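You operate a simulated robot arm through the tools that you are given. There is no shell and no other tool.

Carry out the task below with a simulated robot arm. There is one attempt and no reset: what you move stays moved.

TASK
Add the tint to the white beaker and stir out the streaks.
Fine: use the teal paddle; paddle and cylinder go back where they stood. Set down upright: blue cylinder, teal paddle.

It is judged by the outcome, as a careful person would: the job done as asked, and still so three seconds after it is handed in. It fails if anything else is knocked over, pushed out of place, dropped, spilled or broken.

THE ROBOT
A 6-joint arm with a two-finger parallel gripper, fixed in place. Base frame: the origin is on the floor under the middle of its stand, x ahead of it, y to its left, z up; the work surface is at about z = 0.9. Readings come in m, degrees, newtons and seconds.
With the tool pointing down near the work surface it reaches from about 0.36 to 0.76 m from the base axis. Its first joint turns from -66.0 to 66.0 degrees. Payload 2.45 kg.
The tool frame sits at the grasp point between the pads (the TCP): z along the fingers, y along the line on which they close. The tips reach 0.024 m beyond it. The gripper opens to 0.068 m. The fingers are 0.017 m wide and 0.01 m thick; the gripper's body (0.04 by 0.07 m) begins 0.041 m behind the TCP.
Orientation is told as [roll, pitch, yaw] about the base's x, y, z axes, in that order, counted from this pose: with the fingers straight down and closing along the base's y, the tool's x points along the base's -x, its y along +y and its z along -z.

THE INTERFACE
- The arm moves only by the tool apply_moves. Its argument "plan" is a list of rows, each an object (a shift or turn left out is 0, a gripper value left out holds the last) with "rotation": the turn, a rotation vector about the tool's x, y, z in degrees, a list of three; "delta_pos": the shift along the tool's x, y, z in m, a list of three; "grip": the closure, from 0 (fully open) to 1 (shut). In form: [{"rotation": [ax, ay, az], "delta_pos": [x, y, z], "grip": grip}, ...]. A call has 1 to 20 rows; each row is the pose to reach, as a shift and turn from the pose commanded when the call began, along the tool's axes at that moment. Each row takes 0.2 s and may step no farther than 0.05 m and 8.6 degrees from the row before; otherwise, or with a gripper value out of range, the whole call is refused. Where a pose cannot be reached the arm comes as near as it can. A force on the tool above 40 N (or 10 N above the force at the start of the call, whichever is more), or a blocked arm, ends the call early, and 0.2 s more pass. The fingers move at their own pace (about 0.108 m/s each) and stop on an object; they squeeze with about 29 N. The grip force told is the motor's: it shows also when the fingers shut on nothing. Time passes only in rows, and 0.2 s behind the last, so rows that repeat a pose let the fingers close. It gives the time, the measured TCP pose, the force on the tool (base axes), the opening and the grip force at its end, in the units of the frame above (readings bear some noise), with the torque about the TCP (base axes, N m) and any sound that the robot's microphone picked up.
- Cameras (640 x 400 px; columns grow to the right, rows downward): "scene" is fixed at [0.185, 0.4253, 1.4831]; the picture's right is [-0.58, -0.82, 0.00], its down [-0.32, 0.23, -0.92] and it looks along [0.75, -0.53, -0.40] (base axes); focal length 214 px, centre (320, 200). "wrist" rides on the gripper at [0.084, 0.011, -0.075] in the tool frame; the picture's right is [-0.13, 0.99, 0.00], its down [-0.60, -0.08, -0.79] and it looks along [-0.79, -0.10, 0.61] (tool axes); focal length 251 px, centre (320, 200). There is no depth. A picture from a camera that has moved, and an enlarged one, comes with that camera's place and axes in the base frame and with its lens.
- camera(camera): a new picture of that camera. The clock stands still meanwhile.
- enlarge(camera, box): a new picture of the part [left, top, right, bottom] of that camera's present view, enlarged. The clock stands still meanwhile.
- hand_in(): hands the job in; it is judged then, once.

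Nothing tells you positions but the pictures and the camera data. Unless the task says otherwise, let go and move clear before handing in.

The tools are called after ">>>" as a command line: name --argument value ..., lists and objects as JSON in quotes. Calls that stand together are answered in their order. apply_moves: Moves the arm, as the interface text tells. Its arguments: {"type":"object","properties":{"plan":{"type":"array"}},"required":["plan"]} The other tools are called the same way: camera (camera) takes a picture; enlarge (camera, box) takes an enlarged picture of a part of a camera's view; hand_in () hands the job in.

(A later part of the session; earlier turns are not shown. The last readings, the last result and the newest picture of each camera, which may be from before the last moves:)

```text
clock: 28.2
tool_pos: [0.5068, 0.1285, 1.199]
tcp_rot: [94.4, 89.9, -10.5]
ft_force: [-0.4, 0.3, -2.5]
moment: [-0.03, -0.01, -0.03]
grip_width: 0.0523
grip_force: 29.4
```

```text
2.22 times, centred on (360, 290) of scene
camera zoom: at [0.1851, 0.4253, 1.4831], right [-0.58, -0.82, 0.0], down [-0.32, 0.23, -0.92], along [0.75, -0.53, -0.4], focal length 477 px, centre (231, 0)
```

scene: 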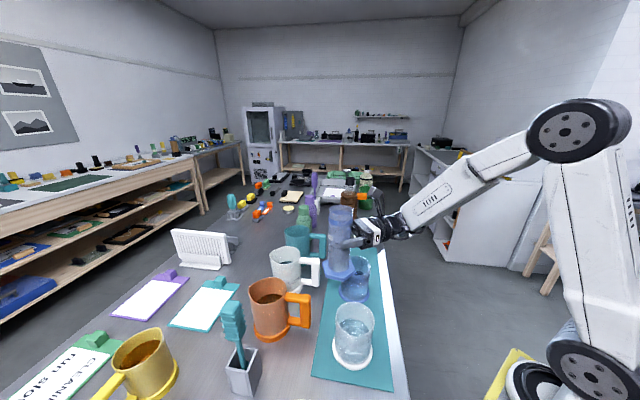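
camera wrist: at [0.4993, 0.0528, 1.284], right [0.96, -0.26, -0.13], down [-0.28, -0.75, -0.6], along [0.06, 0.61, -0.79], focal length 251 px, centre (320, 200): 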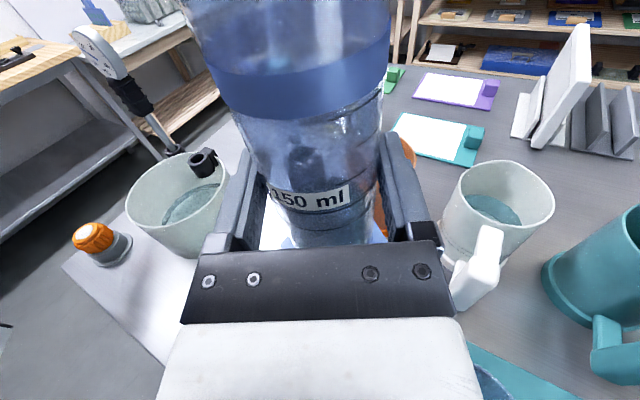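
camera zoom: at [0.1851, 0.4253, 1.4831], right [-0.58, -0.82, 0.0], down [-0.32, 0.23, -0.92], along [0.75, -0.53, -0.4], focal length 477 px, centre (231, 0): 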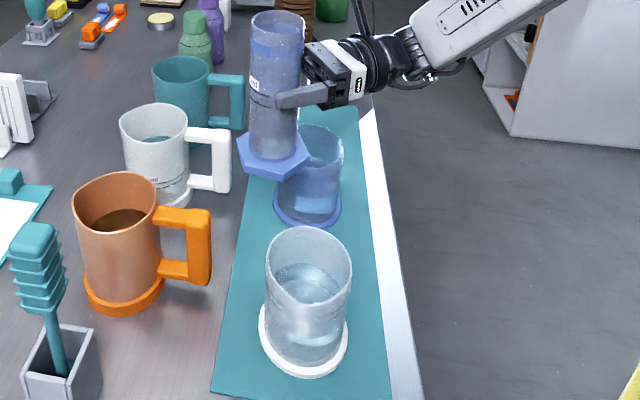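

The cylinder is poised beside the white beaker. I'll tilt it to 60° while lowering, with the lip ending just above the beaker's opening, and pause there to check the line-up before liquid flows.

>>> apply_moves --plan '[{"delta_pos": [-0.006, 0, 0], "rotation": [0, 0, -2], "grip": 1}, {"delta_pos": [-0.02, 0, 0], "rotation": [0, 0, -6]}, {"delta_pos": [-0.038, -0.0003, 0], "rotation": [0, 0, -11]}, {"delta_pos": [-0.059, -0.0005, 0], "rotation": [0, 0, -17]}, {"delta_pos": [-0.079, -0.0007, 0], "rotation": [0, 0, -23]}, {"delta_pos": [-0.098, -0.0008, 0], "rotation": [0, 0, -29]}, {"delta_pos": [-0.116, -0.001, 0], "rotation": [0, 0, -35]}, {"delta_pos": [-0.13, -0.0005, 0], "rotation": [0, 0, -41]}, {"delta_pos": [-0.137, 0.0015, 0], "rotation": [0, 0, -46]}, {"delta_pos": [-0.142, 0.0045, 0], "rotation": [0, 0, -51]}, {"delta_pos": [-0.145, 0.0065, 0], "rotation": [0, 0, -55]}, {"delta_pos": [-0.147, 0.008, 0], "rotation": [0, 0, -58]}, {"delta_pos": [-0.1475, 0.0087, 0], "rotation": [0, 0, -60]}]'

>>> enlarge --camera "scene" --box '[280, 260, 440, 380]'

>>> camera --camera "wrist"

```text
clock: 31.0
tool_pos: [0.5166, 0.1262, 1.0524]
tcp_rot: [90.0, 29.8, -14.9]
ft_force: [-0.7, -0.4, -3.5]
moment: [0.02, 0.12, 0.04]
grip_width: 0.0521
grip_force: 29.2
```

```text
3.33 times, centred on (360, 320) of scene
camera zoom: at [0.1851, 0.4253, 1.4831], right [-0.58, -0.82, 0.0], down [-0.32, 0.23, -0.92], along [0.75, -0.53, -0.4], focal length 715 px, centre (187, -200)
```

zoom: 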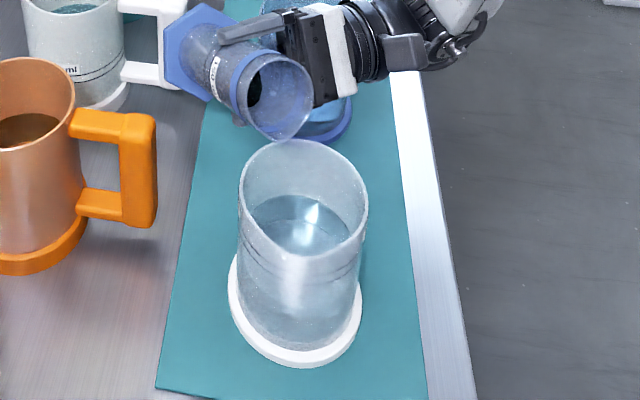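

```text
taken
camera wrist: at [0.4324, 0.0702, 1.1035], right [0.59, -0.16, 0.8], down [0.26, -0.89, -0.37], along [0.77, 0.43, -0.48], focal length 251 px, centre (320, 200)
```

wrist: 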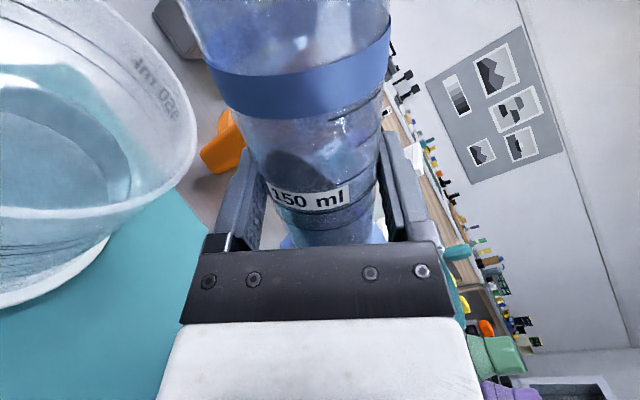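

The lip sits inside the opening line, but about 1 cm off-centre along the tool axis, because the cylinder is held slightly beyond the tool point. I'll shift 9 mm back and continue tilting slowly to 80°, keeping the lip over the beaker.

>>> apply_moves --plan '[{"delta_pos": [0, 0, -0.003], "rotation": [0, 0, 0], "grip": 1}, {"delta_pos": [0, 0, -0.006], "rotation": [0, 0, 0]}, {"delta_pos": [0, 0, -0.009], "rotation": [0, 0, 0]}, {"delta_pos": [0.0002, 0.0013, -0.009], "rotation": [0, 0, -2]}, {"delta_pos": [0.0005, 0.0025, -0.009], "rotation": [0, 0, -4]}, {"delta_pos": [0.0009, 0.0038, -0.009], "rotation": [0, 0, -6]}, {"delta_pos": [0.0014, 0.0051, -0.009], "rotation": [0, 0, -8]}, {"delta_pos": [0.0021, 0.0062, -0.009], "rotation": [0, 0, -10]}, {"delta_pos": [0.0027, 0.0073, -0.009], "rotation": [0, 0, -12]}, {"delta_pos": [0.0035, 0.0084, -0.009], "rotation": [0, 0, -14]}, {"delta_pos": [0.0044, 0.0097, -0.009], "rotation": [0, 0, -16]}, {"delta_pos": [0.0055, 0.0109, -0.009], "rotation": [0, 0, -18]}, {"delta_pos": [0.0067, 0.0122, -0.009], "rotation": [0, 0, -20]}]'

>>> enlarge --camera "scene" --box '[280, 260, 440, 380]'

>>> camera --camera "wrist"

```text
clock: 33.8
tool_pos: [0.5131, 0.1185, 1.0667]
tcp_rot: [90.0, 9.9, -15.0]
ft_force: [0.1, 0.7, -2.4]
moment: [0.03, 0.15, 0.0]
grip_width: 0.0522
grip_force: 29.2
```

```text
3.33 times, centred on (360, 320) of scene
camera zoom: at [0.1851, 0.4253, 1.4831], right [-0.58, -0.82, 0.0], down [-0.32, 0.23, -0.92], along [0.75, -0.53, -0.4], focal length 715 px, centre (187, -200)
```

zoom: 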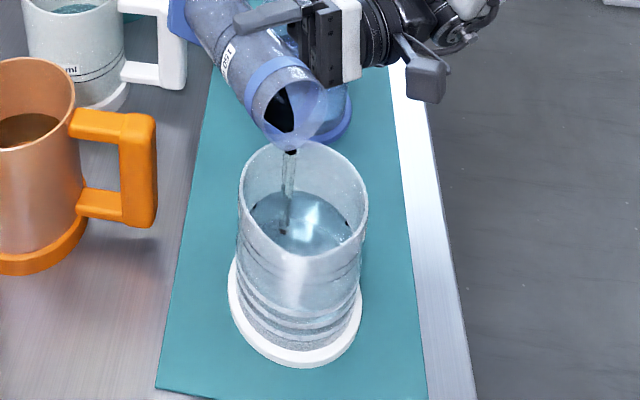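

```text
taken
camera wrist: at [0.4172, 0.0651, 1.0917], right [0.29, -0.08, 0.95], down [0.36, -0.92, -0.18], along [0.89, 0.39, -0.24], focal length 251 px, centre (320, 200)
```

wrist: 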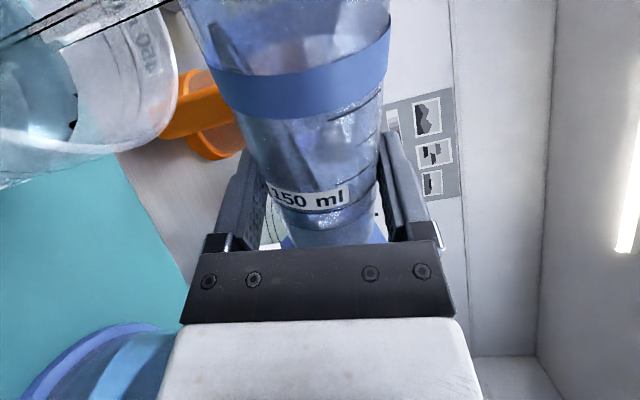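

The dark tint is streaming into the white beaker, well inside the rim. I'll keep tilting slowly to 90° and check again.

>>> apply_moves --plan '[{"delta_pos": [0.0008, 0.0016, -0.001], "rotation": [0, 0, -2], "grip": 1}, {"delta_pos": [0.0017, 0.0032, -0.002], "rotation": [0, 0, -4]}, {"delta_pos": [0.0027, 0.0045, -0.003], "rotation": [0, 0, -6]}, {"delta_pos": [0.0037, 0.006, -0.004], "rotation": [0, 0, -8]}, {"delta_pos": [0.0049, 0.0074, -0.004], "rotation": [0, 0, -10]}, {"delta_pos": [0.0049, 0.0074, -0.004], "rotation": [0, 0, -10]}]'

>>> enlarge --camera "scene" --box '[280, 260, 440, 380]'

```text
clock: 35.2
tool_pos: [0.5095, 0.1137, 1.0751]
tcp_rot: [90.0, 0.0, -15.1]
ft_force: [-0.3, -0.9, -1.8]
moment: [0.01, 0.1, -0.02]
grip_width: 0.0523
grip_force: 29.6
```

```text
3.33 times, centred on (360, 320) of scene
camera zoom: at [0.1851, 0.4253, 1.4831], right [-0.58, -0.82, 0.0], down [-0.32, 0.23, -0.92], along [0.75, -0.53, -0.4], focal length 715 px, centre (187, -200)
```

zoom: 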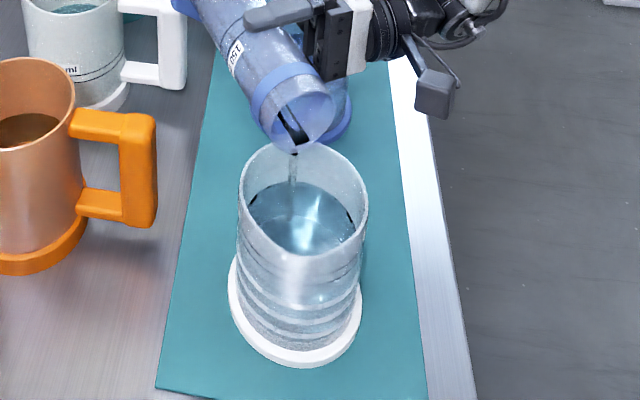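

The stream is thinning and stays in the beaker. I'll go on to 120° to empty the cylinder and hold there to drain.

>>> apply_moves --plan '[{"delta_pos": [0.001, 0.0023, 0], "rotation": [0, 0, -2], "grip": 1}, {"delta_pos": [0.002, 0.0047, 0], "rotation": [0, 0, -4]}, {"delta_pos": [0.0032, 0.0069, 0], "rotation": [0, 0, -6]}, {"delta_pos": [0.0044, 0.0092, 0], "rotation": [0, 0, -8]}, {"delta_pos": [0.0057, 0.0113, 0], "rotation": [0, 0, -10]}, {"delta_pos": [0.0071, 0.0135, 0], "rotation": [0, 0, -12]}, {"delta_pos": [0.0086, 0.0156, 0], "rotation": [0, 0, -14]}, {"delta_pos": [0.0102, 0.0177, 0], "rotation": [0, 0, -16]}, {"delta_pos": [0.0119, 0.0199, 0], "rotation": [0, 0, -18]}, {"delta_pos": [0.0136, 0.0221, 0], "rotation": [0, 0, -20]}, {"delta_pos": [0.0154, 0.0242, 0], "rotation": [0, 0, -22]}, {"delta_pos": [0.0173, 0.0262, 0], "rotation": [0, 0, -24]}, {"delta_pos": [0.0192, 0.0282, 0], "rotation": [0, 0, -26]}, {"delta_pos": [0.0212, 0.0301, 0], "rotation": [0, 0, -28]}, {"delta_pos": [0.0233, 0.032, 0], "rotation": [0, 0, -30]}, {"delta_pos": [0.0233, 0.032, 0], "rotation": [0, 0, -30]}, {"delta_pos": [0.0233, 0.032, 0], "rotation": [0, 0, -30]}, {"delta_pos": [0.0233, 0.032, 0], "rotation": [0, 0, -30]}]'

>>> enlarge --camera "scene" --box '[280, 260, 440, 380]'

>>> camera --camera "wrist"

```text
clock: 39.0
tool_pos: [0.4861, 0.119, 1.1062]
tcp_rot: [90.1, -30.1, -15.0]
ft_force: [-0.1, -0.1, -1.7]
moment: [-0.01, 0.11, 0.0]
grip_width: 0.0524
grip_force: 29.5
```

```text
3.33 times, centred on (360, 320) of scene
camera zoom: at [0.1851, 0.4253, 1.4831], right [-0.58, -0.82, 0.0], down [-0.32, 0.23, -0.92], along [0.75, -0.53, -0.4], focal length 715 px, centre (187, -200)
```

zoom: 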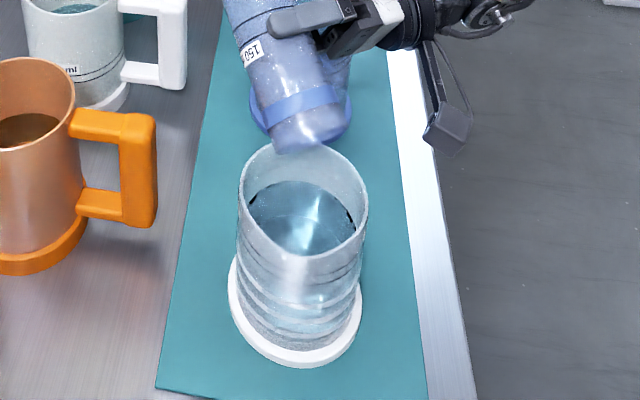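

```text
taken
camera wrist: at [0.3928, 0.0676, 1.074], right [-0.37, 0.1, 0.92], down [0.34, -0.91, 0.23], along [0.86, 0.4, 0.31], focal length 251 px, centre (320, 200)
```

wrist: 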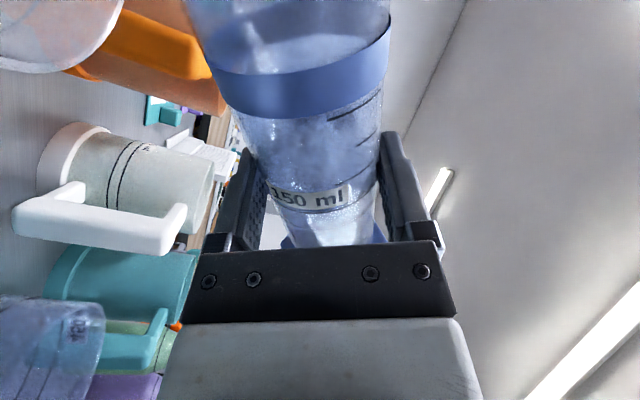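

The cylinder now looks empty and the tint is in the beaker as streaks. I'll tip it a little further and hold briefly for the last drops.

>>> apply_moves --plan '[{"delta_pos": [0.0022, 0.0051, 0], "rotation": [0, 0, -4], "grip": 1}, {"delta_pos": [0.0044, 0.0102, 0], "rotation": [0, 0, -8]}, {"delta_pos": [0.0044, 0.0102, 0], "rotation": [0, 0, -8]}, {"delta_pos": [0.0044, 0.0102, 0], "rotation": [0, 0, -8]}, {"delta_pos": [0.0044, 0.0102, 0], "rotation": [0, 0, -8]}, {"delta_pos": [0.0044, 0.0102, 0], "rotation": [0, 0, -8]}, {"delta_pos": [0.0044, 0.0102, 0], "rotation": [0, 0, -8]}]'

>>> enlarge --camera "scene" --box '[280, 260, 440, 380]'

>>> enlarge --camera "wrist" --box '[160, 0, 440, 250]'

```text
clock: 40.6
tool_pos: [0.4781, 0.1215, 1.1139]
tcp_rot: [90.0, -38.0, -15.0]
ft_force: [-0.3, 0.0, -1.6]
moment: [-0.02, 0.09, 0.02]
grip_width: 0.0523
grip_force: 29.4
```

```text
3.33 times, centred on (360, 320) of scene
camera zoom: at [0.1851, 0.4253, 1.4831], right [-0.58, -0.82, 0.0], down [-0.32, 0.23, -0.92], along [0.75, -0.53, -0.4], focal length 715 px, centre (187, -200)
```

zoom: 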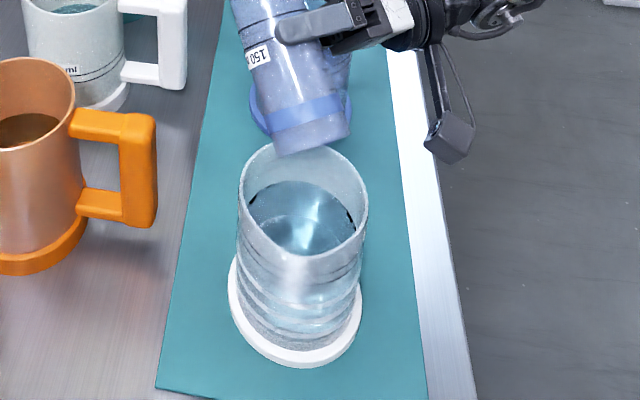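

```text
1.60 times, centred on (300, 125) of wrist
camera zoom: at [0.3894, 0.0685, 1.0701], right [-0.49, 0.13, 0.86], down [0.3, -0.9, 0.31], along [0.82, 0.41, 0.4], focal length 402 px, centre (352, 320)
```

zoom: 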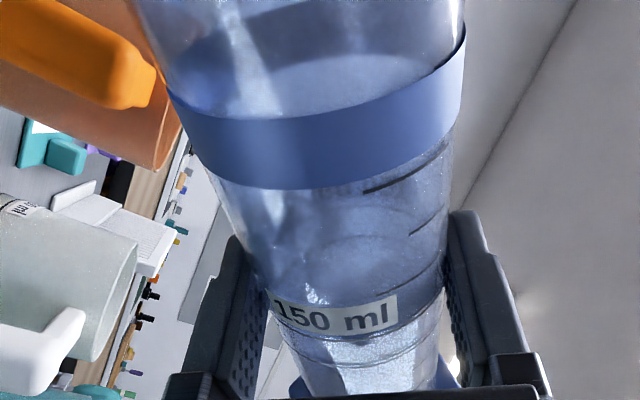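

The cylinder is empty and no stream remains. I'll turn it back upright along the reverse path, lip over the beaker until it's well above horizontal.

>>> apply_moves --plan '[{"delta_pos": [-0.0015, -0.0054, 0], "rotation": [0, 0, 4], "grip": 1}, {"delta_pos": [-0.0029, -0.0107, 0], "rotation": [0, 0, 8]}, {"delta_pos": [-0.0043, -0.0216, 0], "rotation": [0, 0, 16]}, {"delta_pos": [-0.0044, -0.0326, 0], "rotation": [0, 0, 24]}, {"delta_pos": [-0.0034, -0.0429, 0], "rotation": [0, 0, 32]}, {"delta_pos": [-0.0013, -0.0521, 0], "rotation": [0, 0, 40]}, {"delta_pos": [0.0007, -0.0588, 0], "rotation": [0, 0, 48]}, {"delta_pos": [0.0037, -0.0643, 0], "rotation": [0, 0, 56]}, {"delta_pos": [0.0073, -0.0682, 0], "rotation": [0, 0, 64]}, {"delta_pos": [0.0048, -0.0625, 0], "rotation": [0, 0, 72]}, {"delta_pos": [-0.0018, -0.0484, 0], "rotation": [0, 0, 80]}, {"delta_pos": [-0.0125, -0.0315, 0], "rotation": [0, 0, 88]}, {"delta_pos": [-0.0271, -0.0112, 0], "rotation": [0, 0, 96]}, {"delta_pos": [-0.0417, 0.0092, 0], "rotation": [0, 0, 104]}, {"delta_pos": [-0.057, 0.0289, 0], "rotation": [0, 0, 112]}, {"delta_pos": [-0.0694, 0.0447, 0], "rotation": [0, 0, 120]}, {"delta_pos": [-0.0725, 0.0487, 0], "rotation": [0, 0, 124]}, {"delta_pos": [-0.0755, 0.0526, 0], "rotation": [0, 0, 128]}]'

>>> camera --camera "scene"

>>> enlarge --camera "scene" --box '[280, 200, 440, 380]'

```text
clock: 44.4
tool_pos: [0.5047, 0.1154, 1.2006]
tcp_rot: [-75.9, 90.0, 179.1]
ft_force: [0.5, -0.5, -2.1]
moment: [-0.03, -0.03, -0.03]
grip_width: 0.0522
grip_force: 29.0
```

```text
taken
```

scene: 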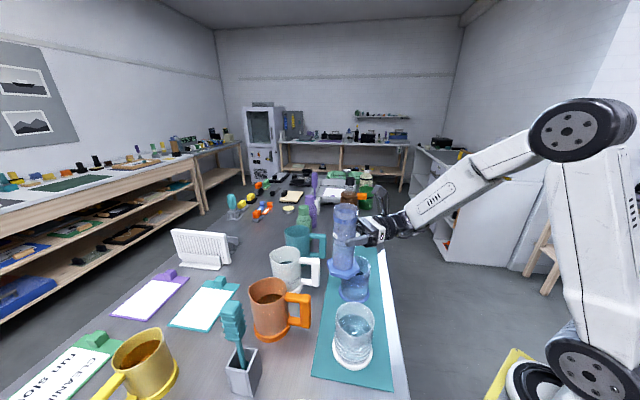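

```text
2.22 times, centred on (360, 290) of scene
camera zoom: at [0.185, 0.4253, 1.4831], right [-0.58, -0.82, 0.0], down [-0.32, 0.23, -0.92], along [0.75, -0.53, -0.4], focal length 477 px, centre (231, 0)
```

zoom: 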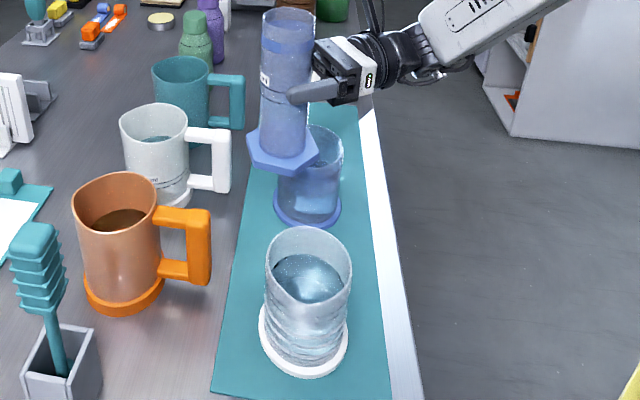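

The cylinder is upright and empty, and the beaker shows streaked tint. I'll carry the cylinder back along the same path to above its original spot.

>>> apply_moves --plan '[{"delta_pos": [0.0002, 0.0025, -0.0019], "rotation": [-0.25, 0, 0], "grip": 1}, {"delta_pos": [0.0008, 0.0098, -0.0074], "rotation": [-1, 0, 0]}, {"delta_pos": [0.0017, 0.0221, -0.0167], "rotation": [-2.25, 0, 0]}, {"delta_pos": [0.0029, 0.0381, -0.0288], "rotation": [-3.88, 0, 0]}, {"delta_pos": [0.0044, 0.0565, -0.0428], "rotation": [-5.75, 0, 0]}, {"delta_pos": [0.0059, 0.0761, -0.0577], "rotation": [-7.75, 0, 0]}, {"delta_pos": [0.0075, 0.097, -0.0735], "rotation": [-9.88, 0, 0]}, {"delta_pos": [0.0091, 0.1178, -0.0893], "rotation": [-12, 0, 0]}, {"delta_pos": [0.0107, 0.1387, -0.1051], "rotation": [-14.13, 0, 0]}, {"delta_pos": [0.0124, 0.1596, -0.1209], "rotation": [-16.25, 0, 0]}, {"delta_pos": [0.0139, 0.1792, -0.1358], "rotation": [-18.25, 0, 0]}, {"delta_pos": [0.0153, 0.1976, -0.1497], "rotation": [-20.13, 0, 0]}, {"delta_pos": [0.0165, 0.2136, -0.1618], "rotation": [-21.75, 0, 0]}, {"delta_pos": [0.0176, 0.2271, -0.1721], "rotation": [-23.13, 0, 0]}, {"delta_pos": [0.0183, 0.2369, -0.1795], "rotation": [-24.13, 0, 0]}, {"delta_pos": [0.0188, 0.243, -0.1841], "rotation": [-24.75, 0, 0]}, {"delta_pos": [0.019, 0.2455, -0.186], "rotation": [-25, 0, 0]}]'

>>> enlarge --camera "scene" --box '[310, 130, 430, 290]'

```text
clock: 48.0
tool_pos: [0.6931, -0.1283, 1.2209]
tcp_rot: [156.5, 90.0, 26.4]
ft_force: [0.2, -0.7, -0.7]
moment: [-0.01, -0.02, 0.01]
grip_width: 0.052
grip_force: 29.2
```

```text
2.50 times, centred on (370, 210) of scene
camera zoom: at [0.1851, 0.4253, 1.4831], right [-0.58, -0.82, 0.0], down [-0.32, 0.23, -0.92], along [0.75, -0.53, -0.4], focal length 536 px, centre (195, 175)
```

zoom: 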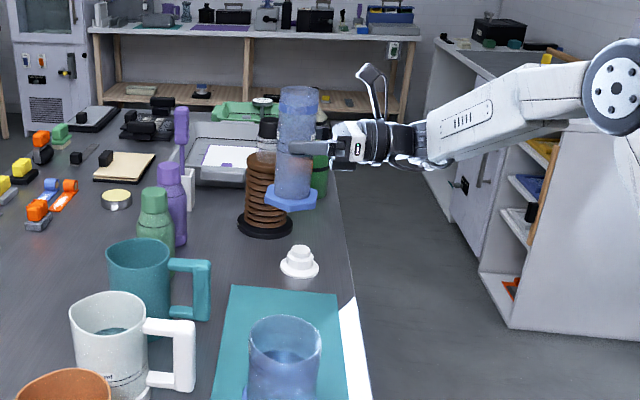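

It's back over its original spot, matching the earlier picture. I'll lower it gently to just above the mat.

>>> apply_moves --plan '[{"delta_pos": [-0.005, 0, 0], "grip": 1}, {"delta_pos": [-0.017, 0, 0]}, {"delta_pos": [-0.037, 0, 0]}, {"delta_pos": [-0.062, 0, 0]}, {"delta_pos": [-0.09, 0, 0]}, {"delta_pos": [-0.118, 0, 0]}, {"delta_pos": [-0.143, 0, 0]}, {"delta_pos": [-0.163, 0, 0]}, {"delta_pos": [-0.18, 0, 0]}, {"delta_pos": [-0.193, 0, 0]}, {"delta_pos": [-0.203, 0, 0]}, {"delta_pos": [-0.209, 0, 0]}, {"delta_pos": [-0.212, 0, 0]}]'

>>> enlarge --camera "scene" --box '[300, 190, 420, 280]'

```text
clock: 50.8
tool_pos: [0.6935, -0.127, 1.0078]
tcp_rot: [130.4, 89.9, 0.5]
ft_force: [-0.7, 0.6, -2.0]
moment: [-0.02, 0.0, 0.03]
grip_width: 0.052
grip_force: 29.2
```

```text
4.44 times, centred on (360, 235) of scene
camera zoom: at [0.1851, 0.4253, 1.4831], right [-0.58, -0.82, 0.0], down [-0.32, 0.23, -0.92], along [0.75, -0.53, -0.4], focal length 953 px, centre (142, 44)
```

zoom: 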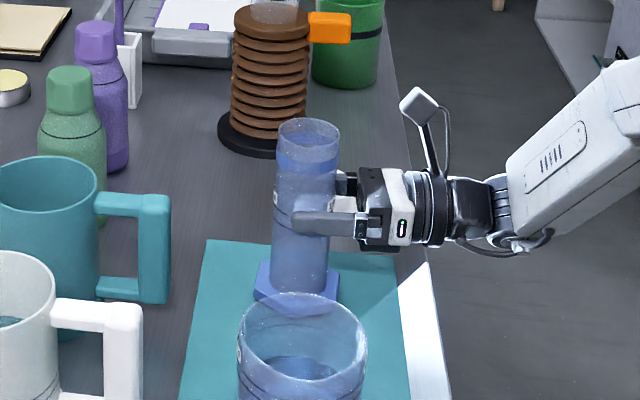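

About 8 mm remain. I'll lower slowly to contact and read the force before letting go.

>>> apply_moves --plan '[{"delta_pos": [-0.003, 0, 0], "grip": 1}, {"delta_pos": [-0.0055, 0, 0]}, {"delta_pos": [-0.007, 0, 0]}, {"delta_pos": [-0.008, 0, 0]}, {"delta_pos": [-0.008, 0, 0]}]'

>>> enlarge --camera "scene" --box '[300, 190, 420, 280]'

```text
clock: 52.0
tool_pos: [0.6928, -0.1277, 1.0005]
tcp_rot: [139.5, 89.9, 9.5]
ft_force: [-3.7, 1.3, 4.3]
moment: [0.05, 0.42, -0.02]
grip_width: 0.0522
grip_force: 28.7
```

```text
4.44 times, centred on (360, 235) of scene
camera zoom: at [0.1848, 0.4254, 1.4831], right [-0.58, -0.82, 0.0], down [-0.32, 0.23, -0.92], along [0.75, -0.53, -0.4], focal length 953 px, centre (142, 44)
```

zoom: 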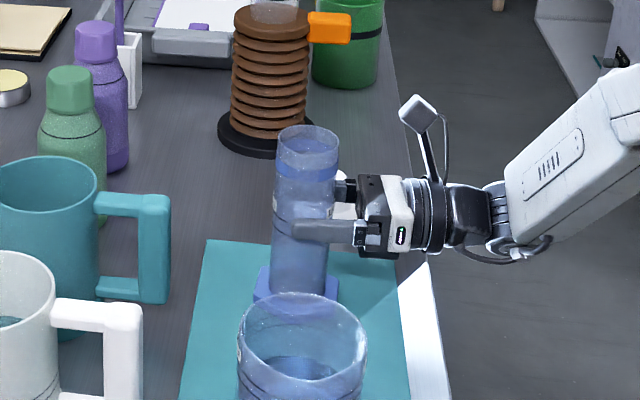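

The foot is touching the mat (about 4 N upward, slight edge contact). I'll ease up 1 mm to relieve it and open the fingers.

>>> apply_moves --plan '[{"delta_pos": [0.001, 0, 0], "grip": 1}, {"delta_pos": [0.001, 0, 0], "grip": 0.2}, {"delta_pos": [0.001, 0, 0], "grip": 0.1}, {"delta_pos": [0.001, 0, 0], "grip": 0}, {"delta_pos": [0.001, 0, 0], "grip": 0}]'

>>> enlarge --camera "scene" --box '[300, 190, 420, 280]'

>>> camera --camera "wrist"

```text
clock: 53.2
tool_pos: [0.6935, -0.1279, 1.0021]
tcp_rot: [121.5, 89.8, -8.3]
ft_force: [0.5, 0.4, -0.2]
moment: [0.0, -0.01, -0.03]
grip_width: 0.0681
grip_force: 0.0
```

```text
4.44 times, centred on (360, 235) of scene
camera zoom: at [0.185, 0.4253, 1.4831], right [-0.58, -0.82, 0.0], down [-0.32, 0.23, -0.92], along [0.75, -0.53, -0.4], focal length 953 px, centre (142, 44)
```

zoom: 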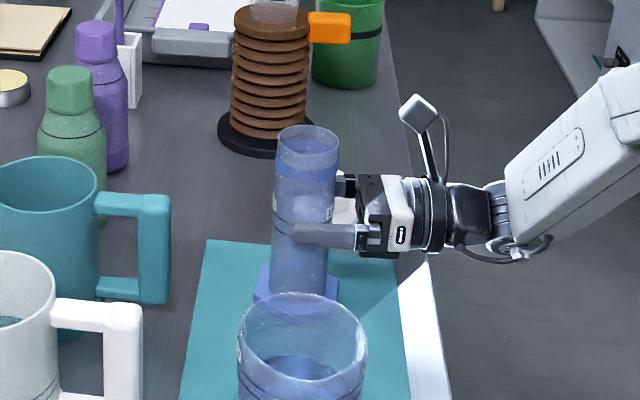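

```text
taken
camera wrist: at [0.6548, -0.1929, 1.0854], right [0.76, -0.64, -0.13], down [-0.57, -0.56, -0.6], along [0.31, 0.53, -0.79], focal length 251 px, centre (320, 200)
```

wrist: 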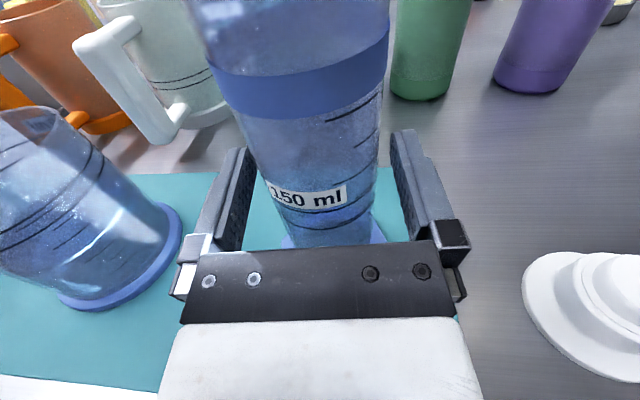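

The cylinder stands upright on its spot with the fingers open. I'll back straight out and then check it from behind.

>>> apply_moves --plan '[{"delta_pos": [0, 0, -0.01], "grip": 0}, {"delta_pos": [0, 0, -0.025]}, {"delta_pos": [0, 0, -0.045]}, {"delta_pos": [0, 0, -0.07]}, {"delta_pos": [0, 0, -0.1]}, {"delta_pos": [0, 0, -0.135]}, {"delta_pos": [0.02, 0, -0.165]}, {"delta_pos": [0.06, 0, -0.175]}, {"delta_pos": [0.1, 0, -0.175]}, {"delta_pos": [0.119, 0, -0.175]}]'

>>> camera --camera "wrist"

>>> camera --camera "scene"

>>> enlarge --camera "scene" --box '[300, 200, 420, 290]'

```text
clock: 55.4
tool_pos: [0.5813, -0.2612, 1.1214]
tcp_rot: [129.5, 90.0, -0.4]
ft_force: [-0.4, -0.3, 0.3]
moment: [-0.02, 0.02, 0.0]
grip_width: 0.068
grip_force: 0.1
```

```text
taken
camera wrist: at [0.5418, -0.3266, 1.2046], right [0.76, -0.64, -0.13], down [-0.57, -0.56, -0.6], along [0.31, 0.53, -0.79], focal length 251 px, centre (320, 200)
```

wrist: 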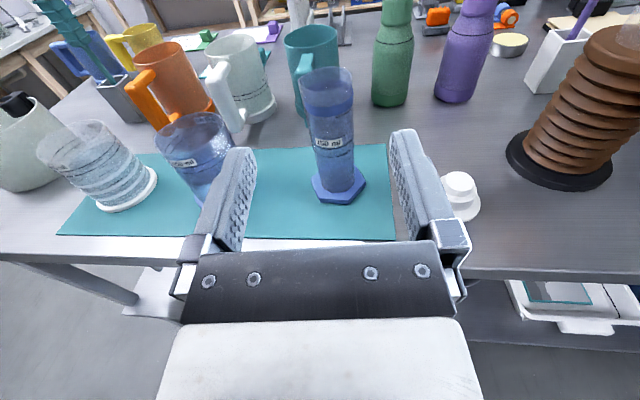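

```text
taken
```

scene: 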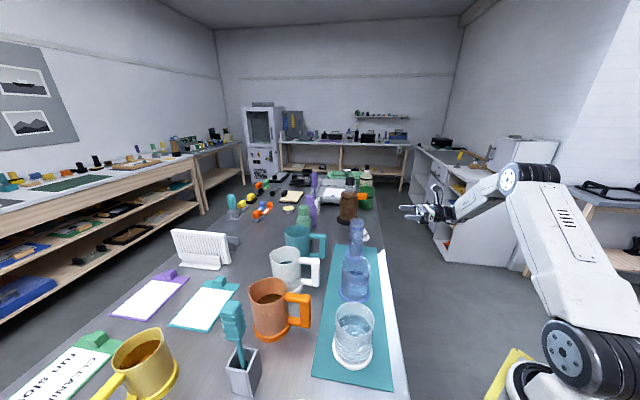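

```text
4.44 times, centred on (360, 245) of scene
camera zoom: at [0.185, 0.4253, 1.4831], right [-0.58, -0.82, 0.0], down [-0.32, 0.23, -0.92], along [0.75, -0.53, -0.4], focal length 953 px, centre (142, 0)
```

zoom: 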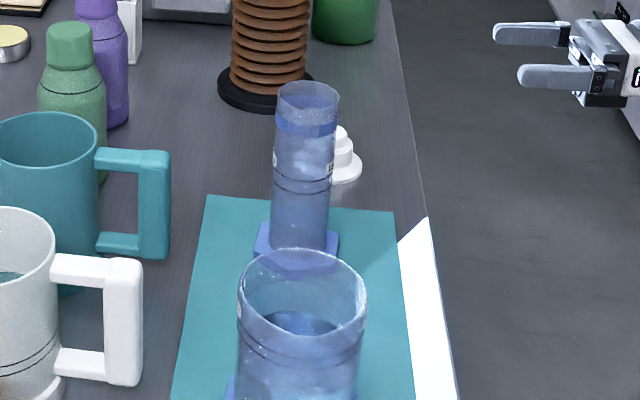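

The cylinder is back where it stood, and nothing else has moved. Next is the paddle near (0.517, 0.398). I'll point the tool down again while raising it, still outside the bench.

>>> apply_moves --plan '[{"delta_pos": [0.02, 0, 0], "rotation": [0, -8.18, 0], "grip": 0}, {"delta_pos": [0.04, 0, 0], "rotation": [0, -16.36, 0]}, {"delta_pos": [0.06, 0, 0], "rotation": [0, -24.55, 0]}, {"delta_pos": [0.08, 0, 0], "rotation": [0, -32.73, 0]}, {"delta_pos": [0.1, 0, 0], "rotation": [0, -40.91, 0]}, {"delta_pos": [0.12, 0, 0], "rotation": [0, -49.09, 0]}, {"delta_pos": [0.14, 0, 0], "rotation": [0, -57.27, 0]}, {"delta_pos": [0.16, 0, 0], "rotation": [0, -65.45, 0]}, {"delta_pos": [0.18, 0, 0], "rotation": [0, -73.64, 0]}, {"delta_pos": [0.19, 0, 0], "rotation": [0, -81.82, 0]}, {"delta_pos": [0.2, 0, 0], "rotation": [0, -90, 0]}]'

```text
clock: 57.8
tool_pos: [0.5809, -0.2613, 1.3194]
tcp_rot: [0.0, -0.1, -130.1]
ft_force: [-0.4, 0.1, 0.6]
moment: [-0.02, -0.02, 0.02]
grip_width: 0.068
grip_force: 0.0
```

The tool points straight down again at z of 1.32. I'll swing over high above the bench to a viewing spot for the paddle, turning the yaw so the camera faces it.

>>> apply_moves --plan '[{"delta_pos": [0.0137, -0.0256, 0.005], "rotation": [0, 0, -8.35], "grip": 0}, {"delta_pos": [0.0275, -0.0513, 0.01], "rotation": [0, 0, -16.7]}, {"delta_pos": [0.0412, -0.0769, 0.015], "rotation": [0, 0, -25.05]}, {"delta_pos": [0.055, -0.1025, 0.02], "rotation": [0, 0, -33.4]}, {"delta_pos": [0.0687, -0.1282, 0.025], "rotation": [0, 0, -41.75]}, {"delta_pos": [0.0824, -0.1538, 0.03], "rotation": [0, 0, -50.1]}, {"delta_pos": [0.0962, -0.1794, 0.035], "rotation": [0, 0, -58.45]}, {"delta_pos": [0.1099, -0.205, 0.04], "rotation": [0, 0, -66.8]}, {"delta_pos": [0.1237, -0.2307, 0.045], "rotation": [0, 0, -75.15]}, {"delta_pos": [0.1374, -0.2563, 0.05], "rotation": [0, 0, -83.5]}, {"delta_pos": [0.1511, -0.2819, 0.055], "rotation": [0, 0, -91.85]}, {"delta_pos": [0.1649, -0.3076, 0.06], "rotation": [0, 0, -100.2]}, {"delta_pos": [0.1786, -0.3332, 0.065], "rotation": [0, 0, -108.55]}, {"delta_pos": [0.1924, -0.3588, 0.07], "rotation": [0, 0, -116.9]}, {"delta_pos": [0.2061, -0.3845, 0.075], "rotation": [0, 0, -125.25]}, {"delta_pos": [0.2198, -0.4101, 0.08], "rotation": [0, 0, -133.6]}, {"delta_pos": [0.2336, -0.4357, 0.085], "rotation": [0, 0, -141.95]}, {"delta_pos": [0.2473, -0.4613, 0.09], "rotation": [0, 0, -150.3]}, {"delta_pos": [0.2611, -0.487, 0.095], "rotation": [0, 0, -158.65]}, {"delta_pos": [0.2748, -0.5126, 0.1], "rotation": [0, 0, -167]}]'

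>>> camera --camera "wrist"

>>> camera --camera "scene"

```text
clock: 62.0
tool_pos: [0.3634, 0.2767, 1.2191]
tcp_rot: [0.1, -0.1, 37.3]
ft_force: [-0.1, 0.6, 0.3]
moment: [0.04, -0.01, -0.04]
grip_width: 0.0682
grip_force: 0.0
```

```text
taken
camera wrist: at [0.2914, 0.2355, 1.2943], right [-0.5, 0.87, 0.0], down [0.53, 0.3, 0.79], along [0.69, 0.39, -0.61], focal length 251 px, centre (320, 200)
```

wrist: 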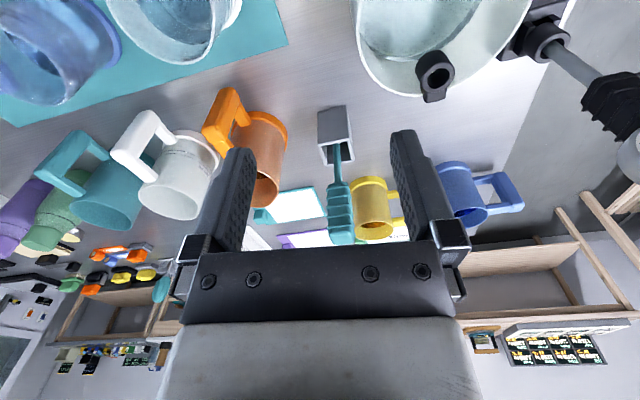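

```text
taken
```

scene: 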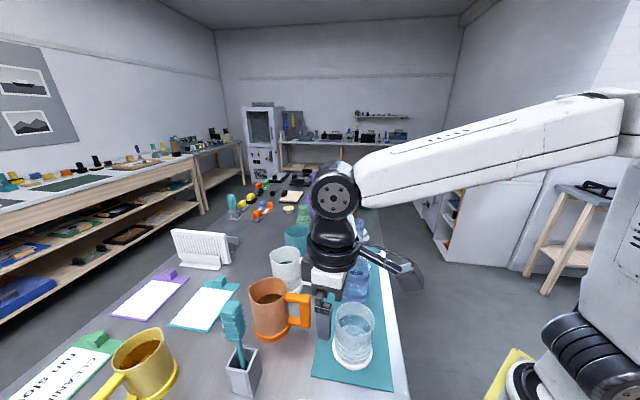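

The paddle in its holder is visible between the fingers. I'll enlarge from both cameras to work out its lean and handle shape.

>>> enlarge --camera "wrist" --box '[270, 90, 400, 250]'

>>> enlarge --camera "scene" --box '[200, 290, 290, 400]'

```text
2.50 times, centred on (335, 170) of wrist
camera zoom: at [0.2914, 0.2355, 1.2943], right [-0.5, 0.87, 0.0], down [0.53, 0.3, 0.79], along [0.69, 0.39, -0.61], focal length 629 px, centre (282, 275)
```

zoom: 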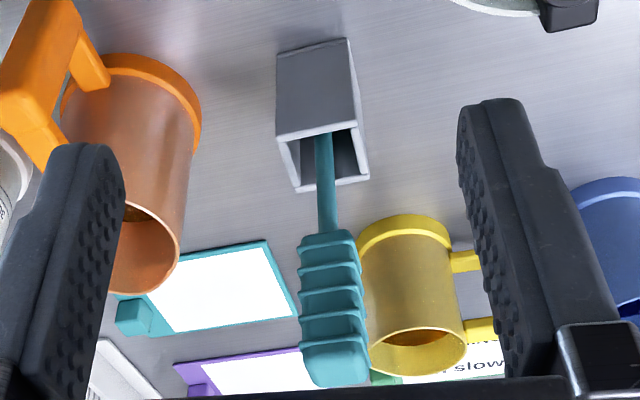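

```text
3.64 times, centred on (245, 345) of scene
camera zoom: at [0.185, 0.4253, 1.4831], right [-0.58, -0.82, 0.0], down [-0.32, 0.23, -0.92], along [0.75, -0.53, -0.4], focal length 780 px, centre (593, -327)
```

zoom: 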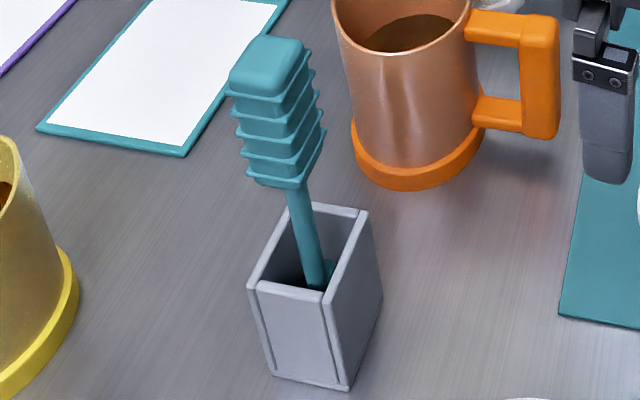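

Triangulating both views, the paddle stands vertical at about (0.517, 0.395). Its ribbed handle runs from z of about 1.05 to 1.14, and the holder is square to the bench at 45°. I'll move above the handle and look down to check its orientation.

>>> apply_moves --plan '[{"delta_pos": [-0.02, 0, -0.02], "rotation": [0, 0, -1], "grip": 0}, {"delta_pos": [-0.055, 0.0003, -0.041], "rotation": [0, 0, -2.5]}, {"delta_pos": [-0.095, 0.0006, -0.041], "rotation": [0, 0, -4]}, {"delta_pos": [-0.135, 0.0009, -0.041], "rotation": [0, 0, -5.5]}, {"delta_pos": [-0.17, 0.0011, -0.041], "rotation": [0, 0, -6.8]}, {"delta_pos": [-0.1938, 0.0013, -0.041], "rotation": [0, 0, -7.5]}]'

>>> camera --camera "wrist"

>>> enlarge --camera "wrist" --box '[240, 0, 400, 160]'

>>> enlarge --camera "scene" --box '[180, 200, 320, 400]'

```text
clock: 63.4
tool_pos: [0.5187, 0.3955, 1.2625]
tcp_rot: [-0.2, 0.0, 44.6]
ft_force: [-0.4, -0.3, 0.4]
moment: [-0.03, 0.02, -0.01]
grip_width: 0.0681
grip_force: 0.1
```

```text
taken
camera wrist: at [0.4522, 0.3443, 1.3366], right [-0.6, 0.8, 0.0], down [0.48, 0.37, 0.79], along [0.63, 0.48, -0.61], focal length 251 px, centre (320, 200)
```

wrist: 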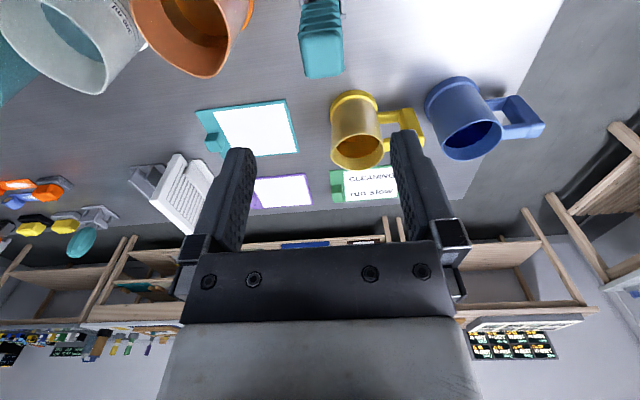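

```text
2.50 times, centred on (320, 80) of wrist
camera zoom: at [0.4522, 0.3443, 1.3366], right [-0.6, 0.8, 0.0], down [0.48, 0.37, 0.79], along [0.63, 0.48, -0.61], focal length 629 px, centre (320, 500)
```

zoom: 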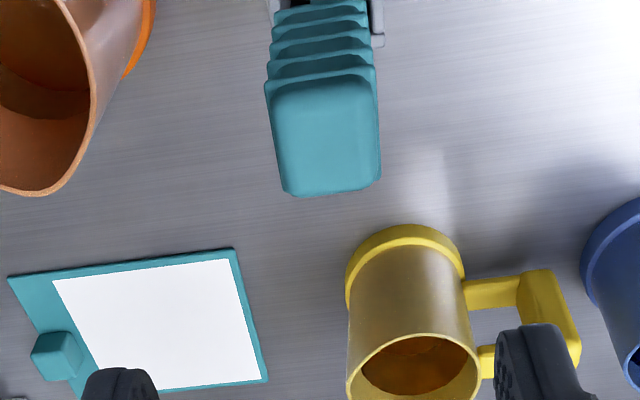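

```text
2.00 times, centred on (250, 300) of scene
camera zoom: at [0.185, 0.4253, 1.4831], right [-0.58, -0.82, 0.0], down [-0.32, 0.23, -0.92], along [0.75, -0.53, -0.4], focal length 429 px, centre (460, 0)
```

zoom: 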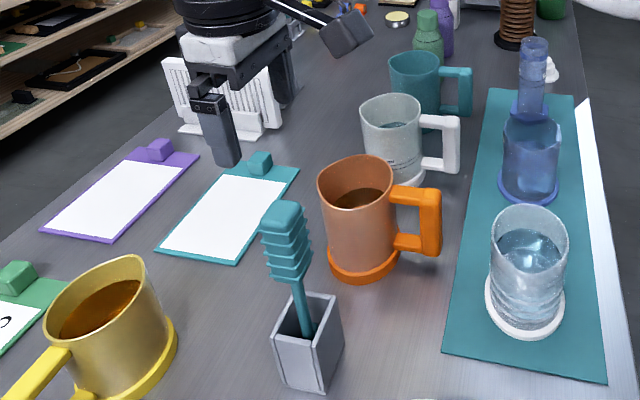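

The handle cap is about 30 mm square and aligned with the jaws to within a couple of degrees, offset only about 2 mm. I'll descend around it, correcting the offset.

>>> apply_moves --plan '[{"delta_pos": [0.001, 0.0012, 0.02], "grip": 0}, {"delta_pos": [0.002, 0.0024, 0.05]}, {"delta_pos": [0.002, 0.0024, 0.08]}, {"delta_pos": [0.002, 0.0024, 0.105]}, {"delta_pos": [0.002, 0.0024, 0.125]}, {"delta_pos": [0.002, 0.0024, 0.14]}, {"delta_pos": [0.002, 0.0024, 0.15]}]'

>>> camera --camera "wrist"

>>> enlarge --camera "scene" --box '[180, 250, 320, 400]'

```text
clock: 65.0
tool_pos: [0.5155, 0.3955, 1.1108]
tcp_rot: [0.0, -0.1, 44.4]
ft_force: [0.0, 0.1, 0.3]
moment: [-0.03, 0.0, 0.0]
grip_width: 0.0679
grip_force: 0.0
```

```text
taken
camera wrist: at [0.449, 0.3449, 1.1862], right [-0.6, 0.8, 0.0], down [0.48, 0.37, 0.79], along [0.63, 0.48, -0.61], focal length 251 px, centre (320, 200)
```

wrist: 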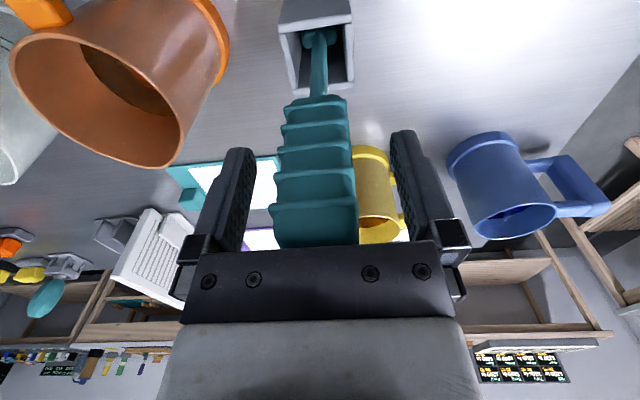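

```text
2.67 times, centred on (250, 325) of scene
camera zoom: at [0.185, 0.4253, 1.4831], right [-0.58, -0.82, 0.0], down [-0.32, 0.23, -0.92], along [0.75, -0.53, -0.4], focal length 572 px, centre (507, -133)
```

zoom: 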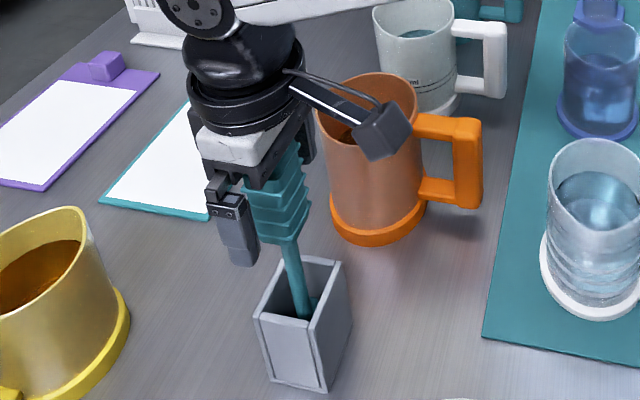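

The handle sits centred between the pads. I'll close on it.

>>> apply_moves --plan '[{"delta_pos": [0, 0, 0], "grip": 0.25}, {"delta_pos": [0, 0, 0], "grip": 0.45}, {"delta_pos": [0, 0, 0], "grip": 1}, {"delta_pos": [0, 0, 0], "grip": 1}, {"delta_pos": [0, 0, 0], "grip": 1}]'

>>> camera --camera "wrist"

>>> enlarge --camera "scene" --box '[180, 250, 320, 400]'

```text
clock: 66.2
tool_pos: [0.5163, 0.3963, 1.1117]
tcp_rot: [-0.2, -0.1, 44.5]
ft_force: [-0.1, 0.0, 0.1]
moment: [-0.02, 0.01, 0.01]
grip_width: 0.0295
grip_force: 29.0
```

```text
taken
camera wrist: at [0.449, 0.3449, 1.1863], right [-0.6, 0.8, 0.0], down [0.48, 0.37, 0.79], along [0.63, 0.48, -0.61], focal length 251 px, centre (320, 200)
```

wrist: 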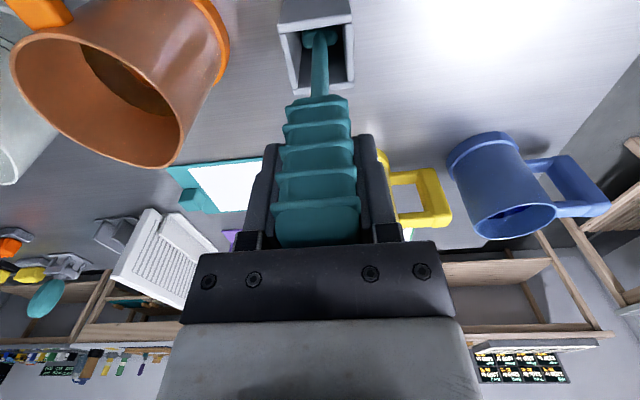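

```text
2.67 times, centred on (250, 325) of scene
camera zoom: at [0.185, 0.4253, 1.4831], right [-0.58, -0.82, 0.0], down [-0.32, 0.23, -0.92], along [0.75, -0.53, -0.4], focal length 572 px, centre (507, -133)
```

zoom: 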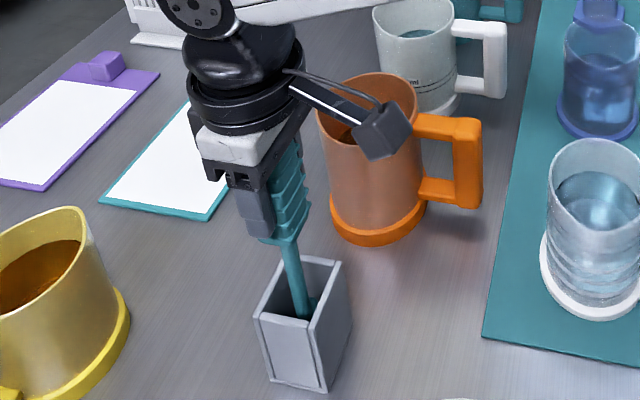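

Firm grip at 29.5 mm, and the holder is undisturbed. I'll lift slowly straight up and check that the holder stays put.

>>> apply_moves --plan '[{"delta_pos": [0, 0, -0.004], "grip": 1}, {"delta_pos": [0, 0, -0.012]}, {"delta_pos": [0, 0, -0.025]}, {"delta_pos": [0, 0, -0.04]}, {"delta_pos": [0, 0, -0.05]}]'

>>> enlarge --camera "scene" --box '[180, 250, 320, 400]'

```text
clock: 67.4
tool_pos: [0.5161, 0.3969, 1.1611]
tcp_rot: [-0.2, 0.0, 44.5]
ft_force: [-0.2, 0.0, 0.7]
moment: [-0.01, 0.01, -0.04]
grip_width: 0.0296
grip_force: 28.5
```

```text
2.67 times, centred on (250, 325) of scene
camera zoom: at [0.185, 0.4253, 1.4831], right [-0.58, -0.82, 0.0], down [-0.32, 0.23, -0.92], along [0.75, -0.53, -0.4], focal length 572 px, centre (507, -133)
```

zoom: 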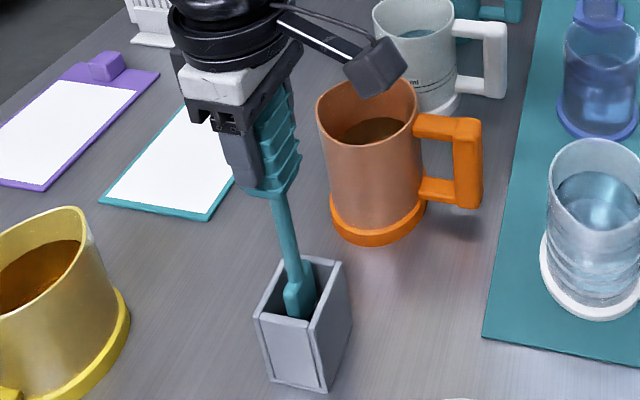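

The paddle is sliding out cleanly and the holder hasn't moved. I'll raise it fully clear.

>>> apply_moves --plan '[{"delta_pos": [0, 0, -0.01], "grip": 1}, {"delta_pos": [0, 0, -0.03]}, {"delta_pos": [0, 0, -0.055]}, {"delta_pos": [0, 0, -0.085]}, {"delta_pos": [0, 0, -0.115]}, {"delta_pos": [0, 0, -0.14]}, {"delta_pos": [0, 0, -0.155]}, {"delta_pos": [0, 0, -0.16]}]'

>>> camera --camera "scene"

>>> enlarge --camera "scene" --box '[180, 180, 340, 400]'

>>> camera --camera "wrist"

```text
clock: 69.2
tool_pos: [0.5148, 0.3949, 1.3219]
tcp_rot: [-0.1, 0.0, 44.5]
ft_force: [0.8, 0.1, 0.1]
moment: [0.01, 0.0, -0.02]
grip_width: 0.0295
grip_force: 28.8
```

```text
taken
```

scene: 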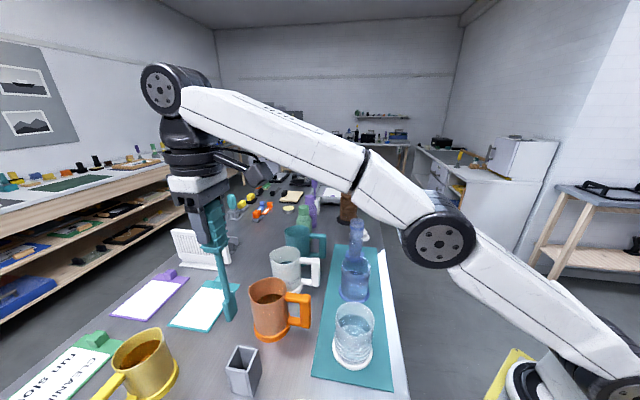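

```text
1.82 times, centred on (260, 290) of scene
camera zoom: at [0.185, 0.4253, 1.4831], right [-0.58, -0.82, 0.0], down [-0.32, 0.23, -0.92], along [0.75, -0.53, -0.4], focal length 390 px, centre (429, 36)
```

zoom: 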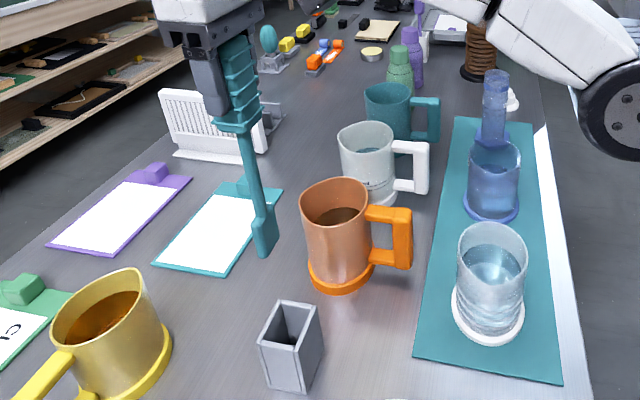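

```text
taken
camera wrist: at [0.449, 0.3447, 1.3968], right [-0.6, 0.8, 0.0], down [0.48, 0.37, 0.79], along [0.63, 0.48, -0.61], focal length 251 px, centre (320, 200)
```

wrist: 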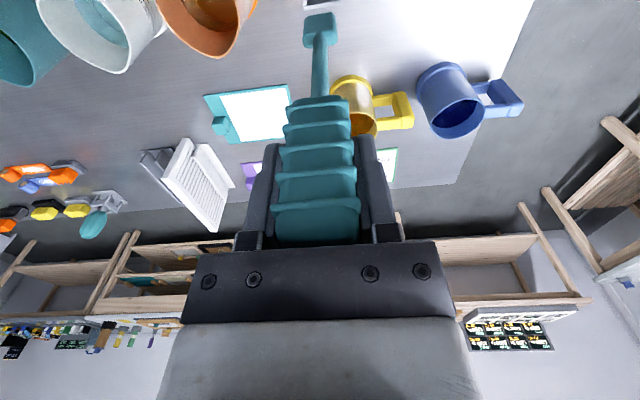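

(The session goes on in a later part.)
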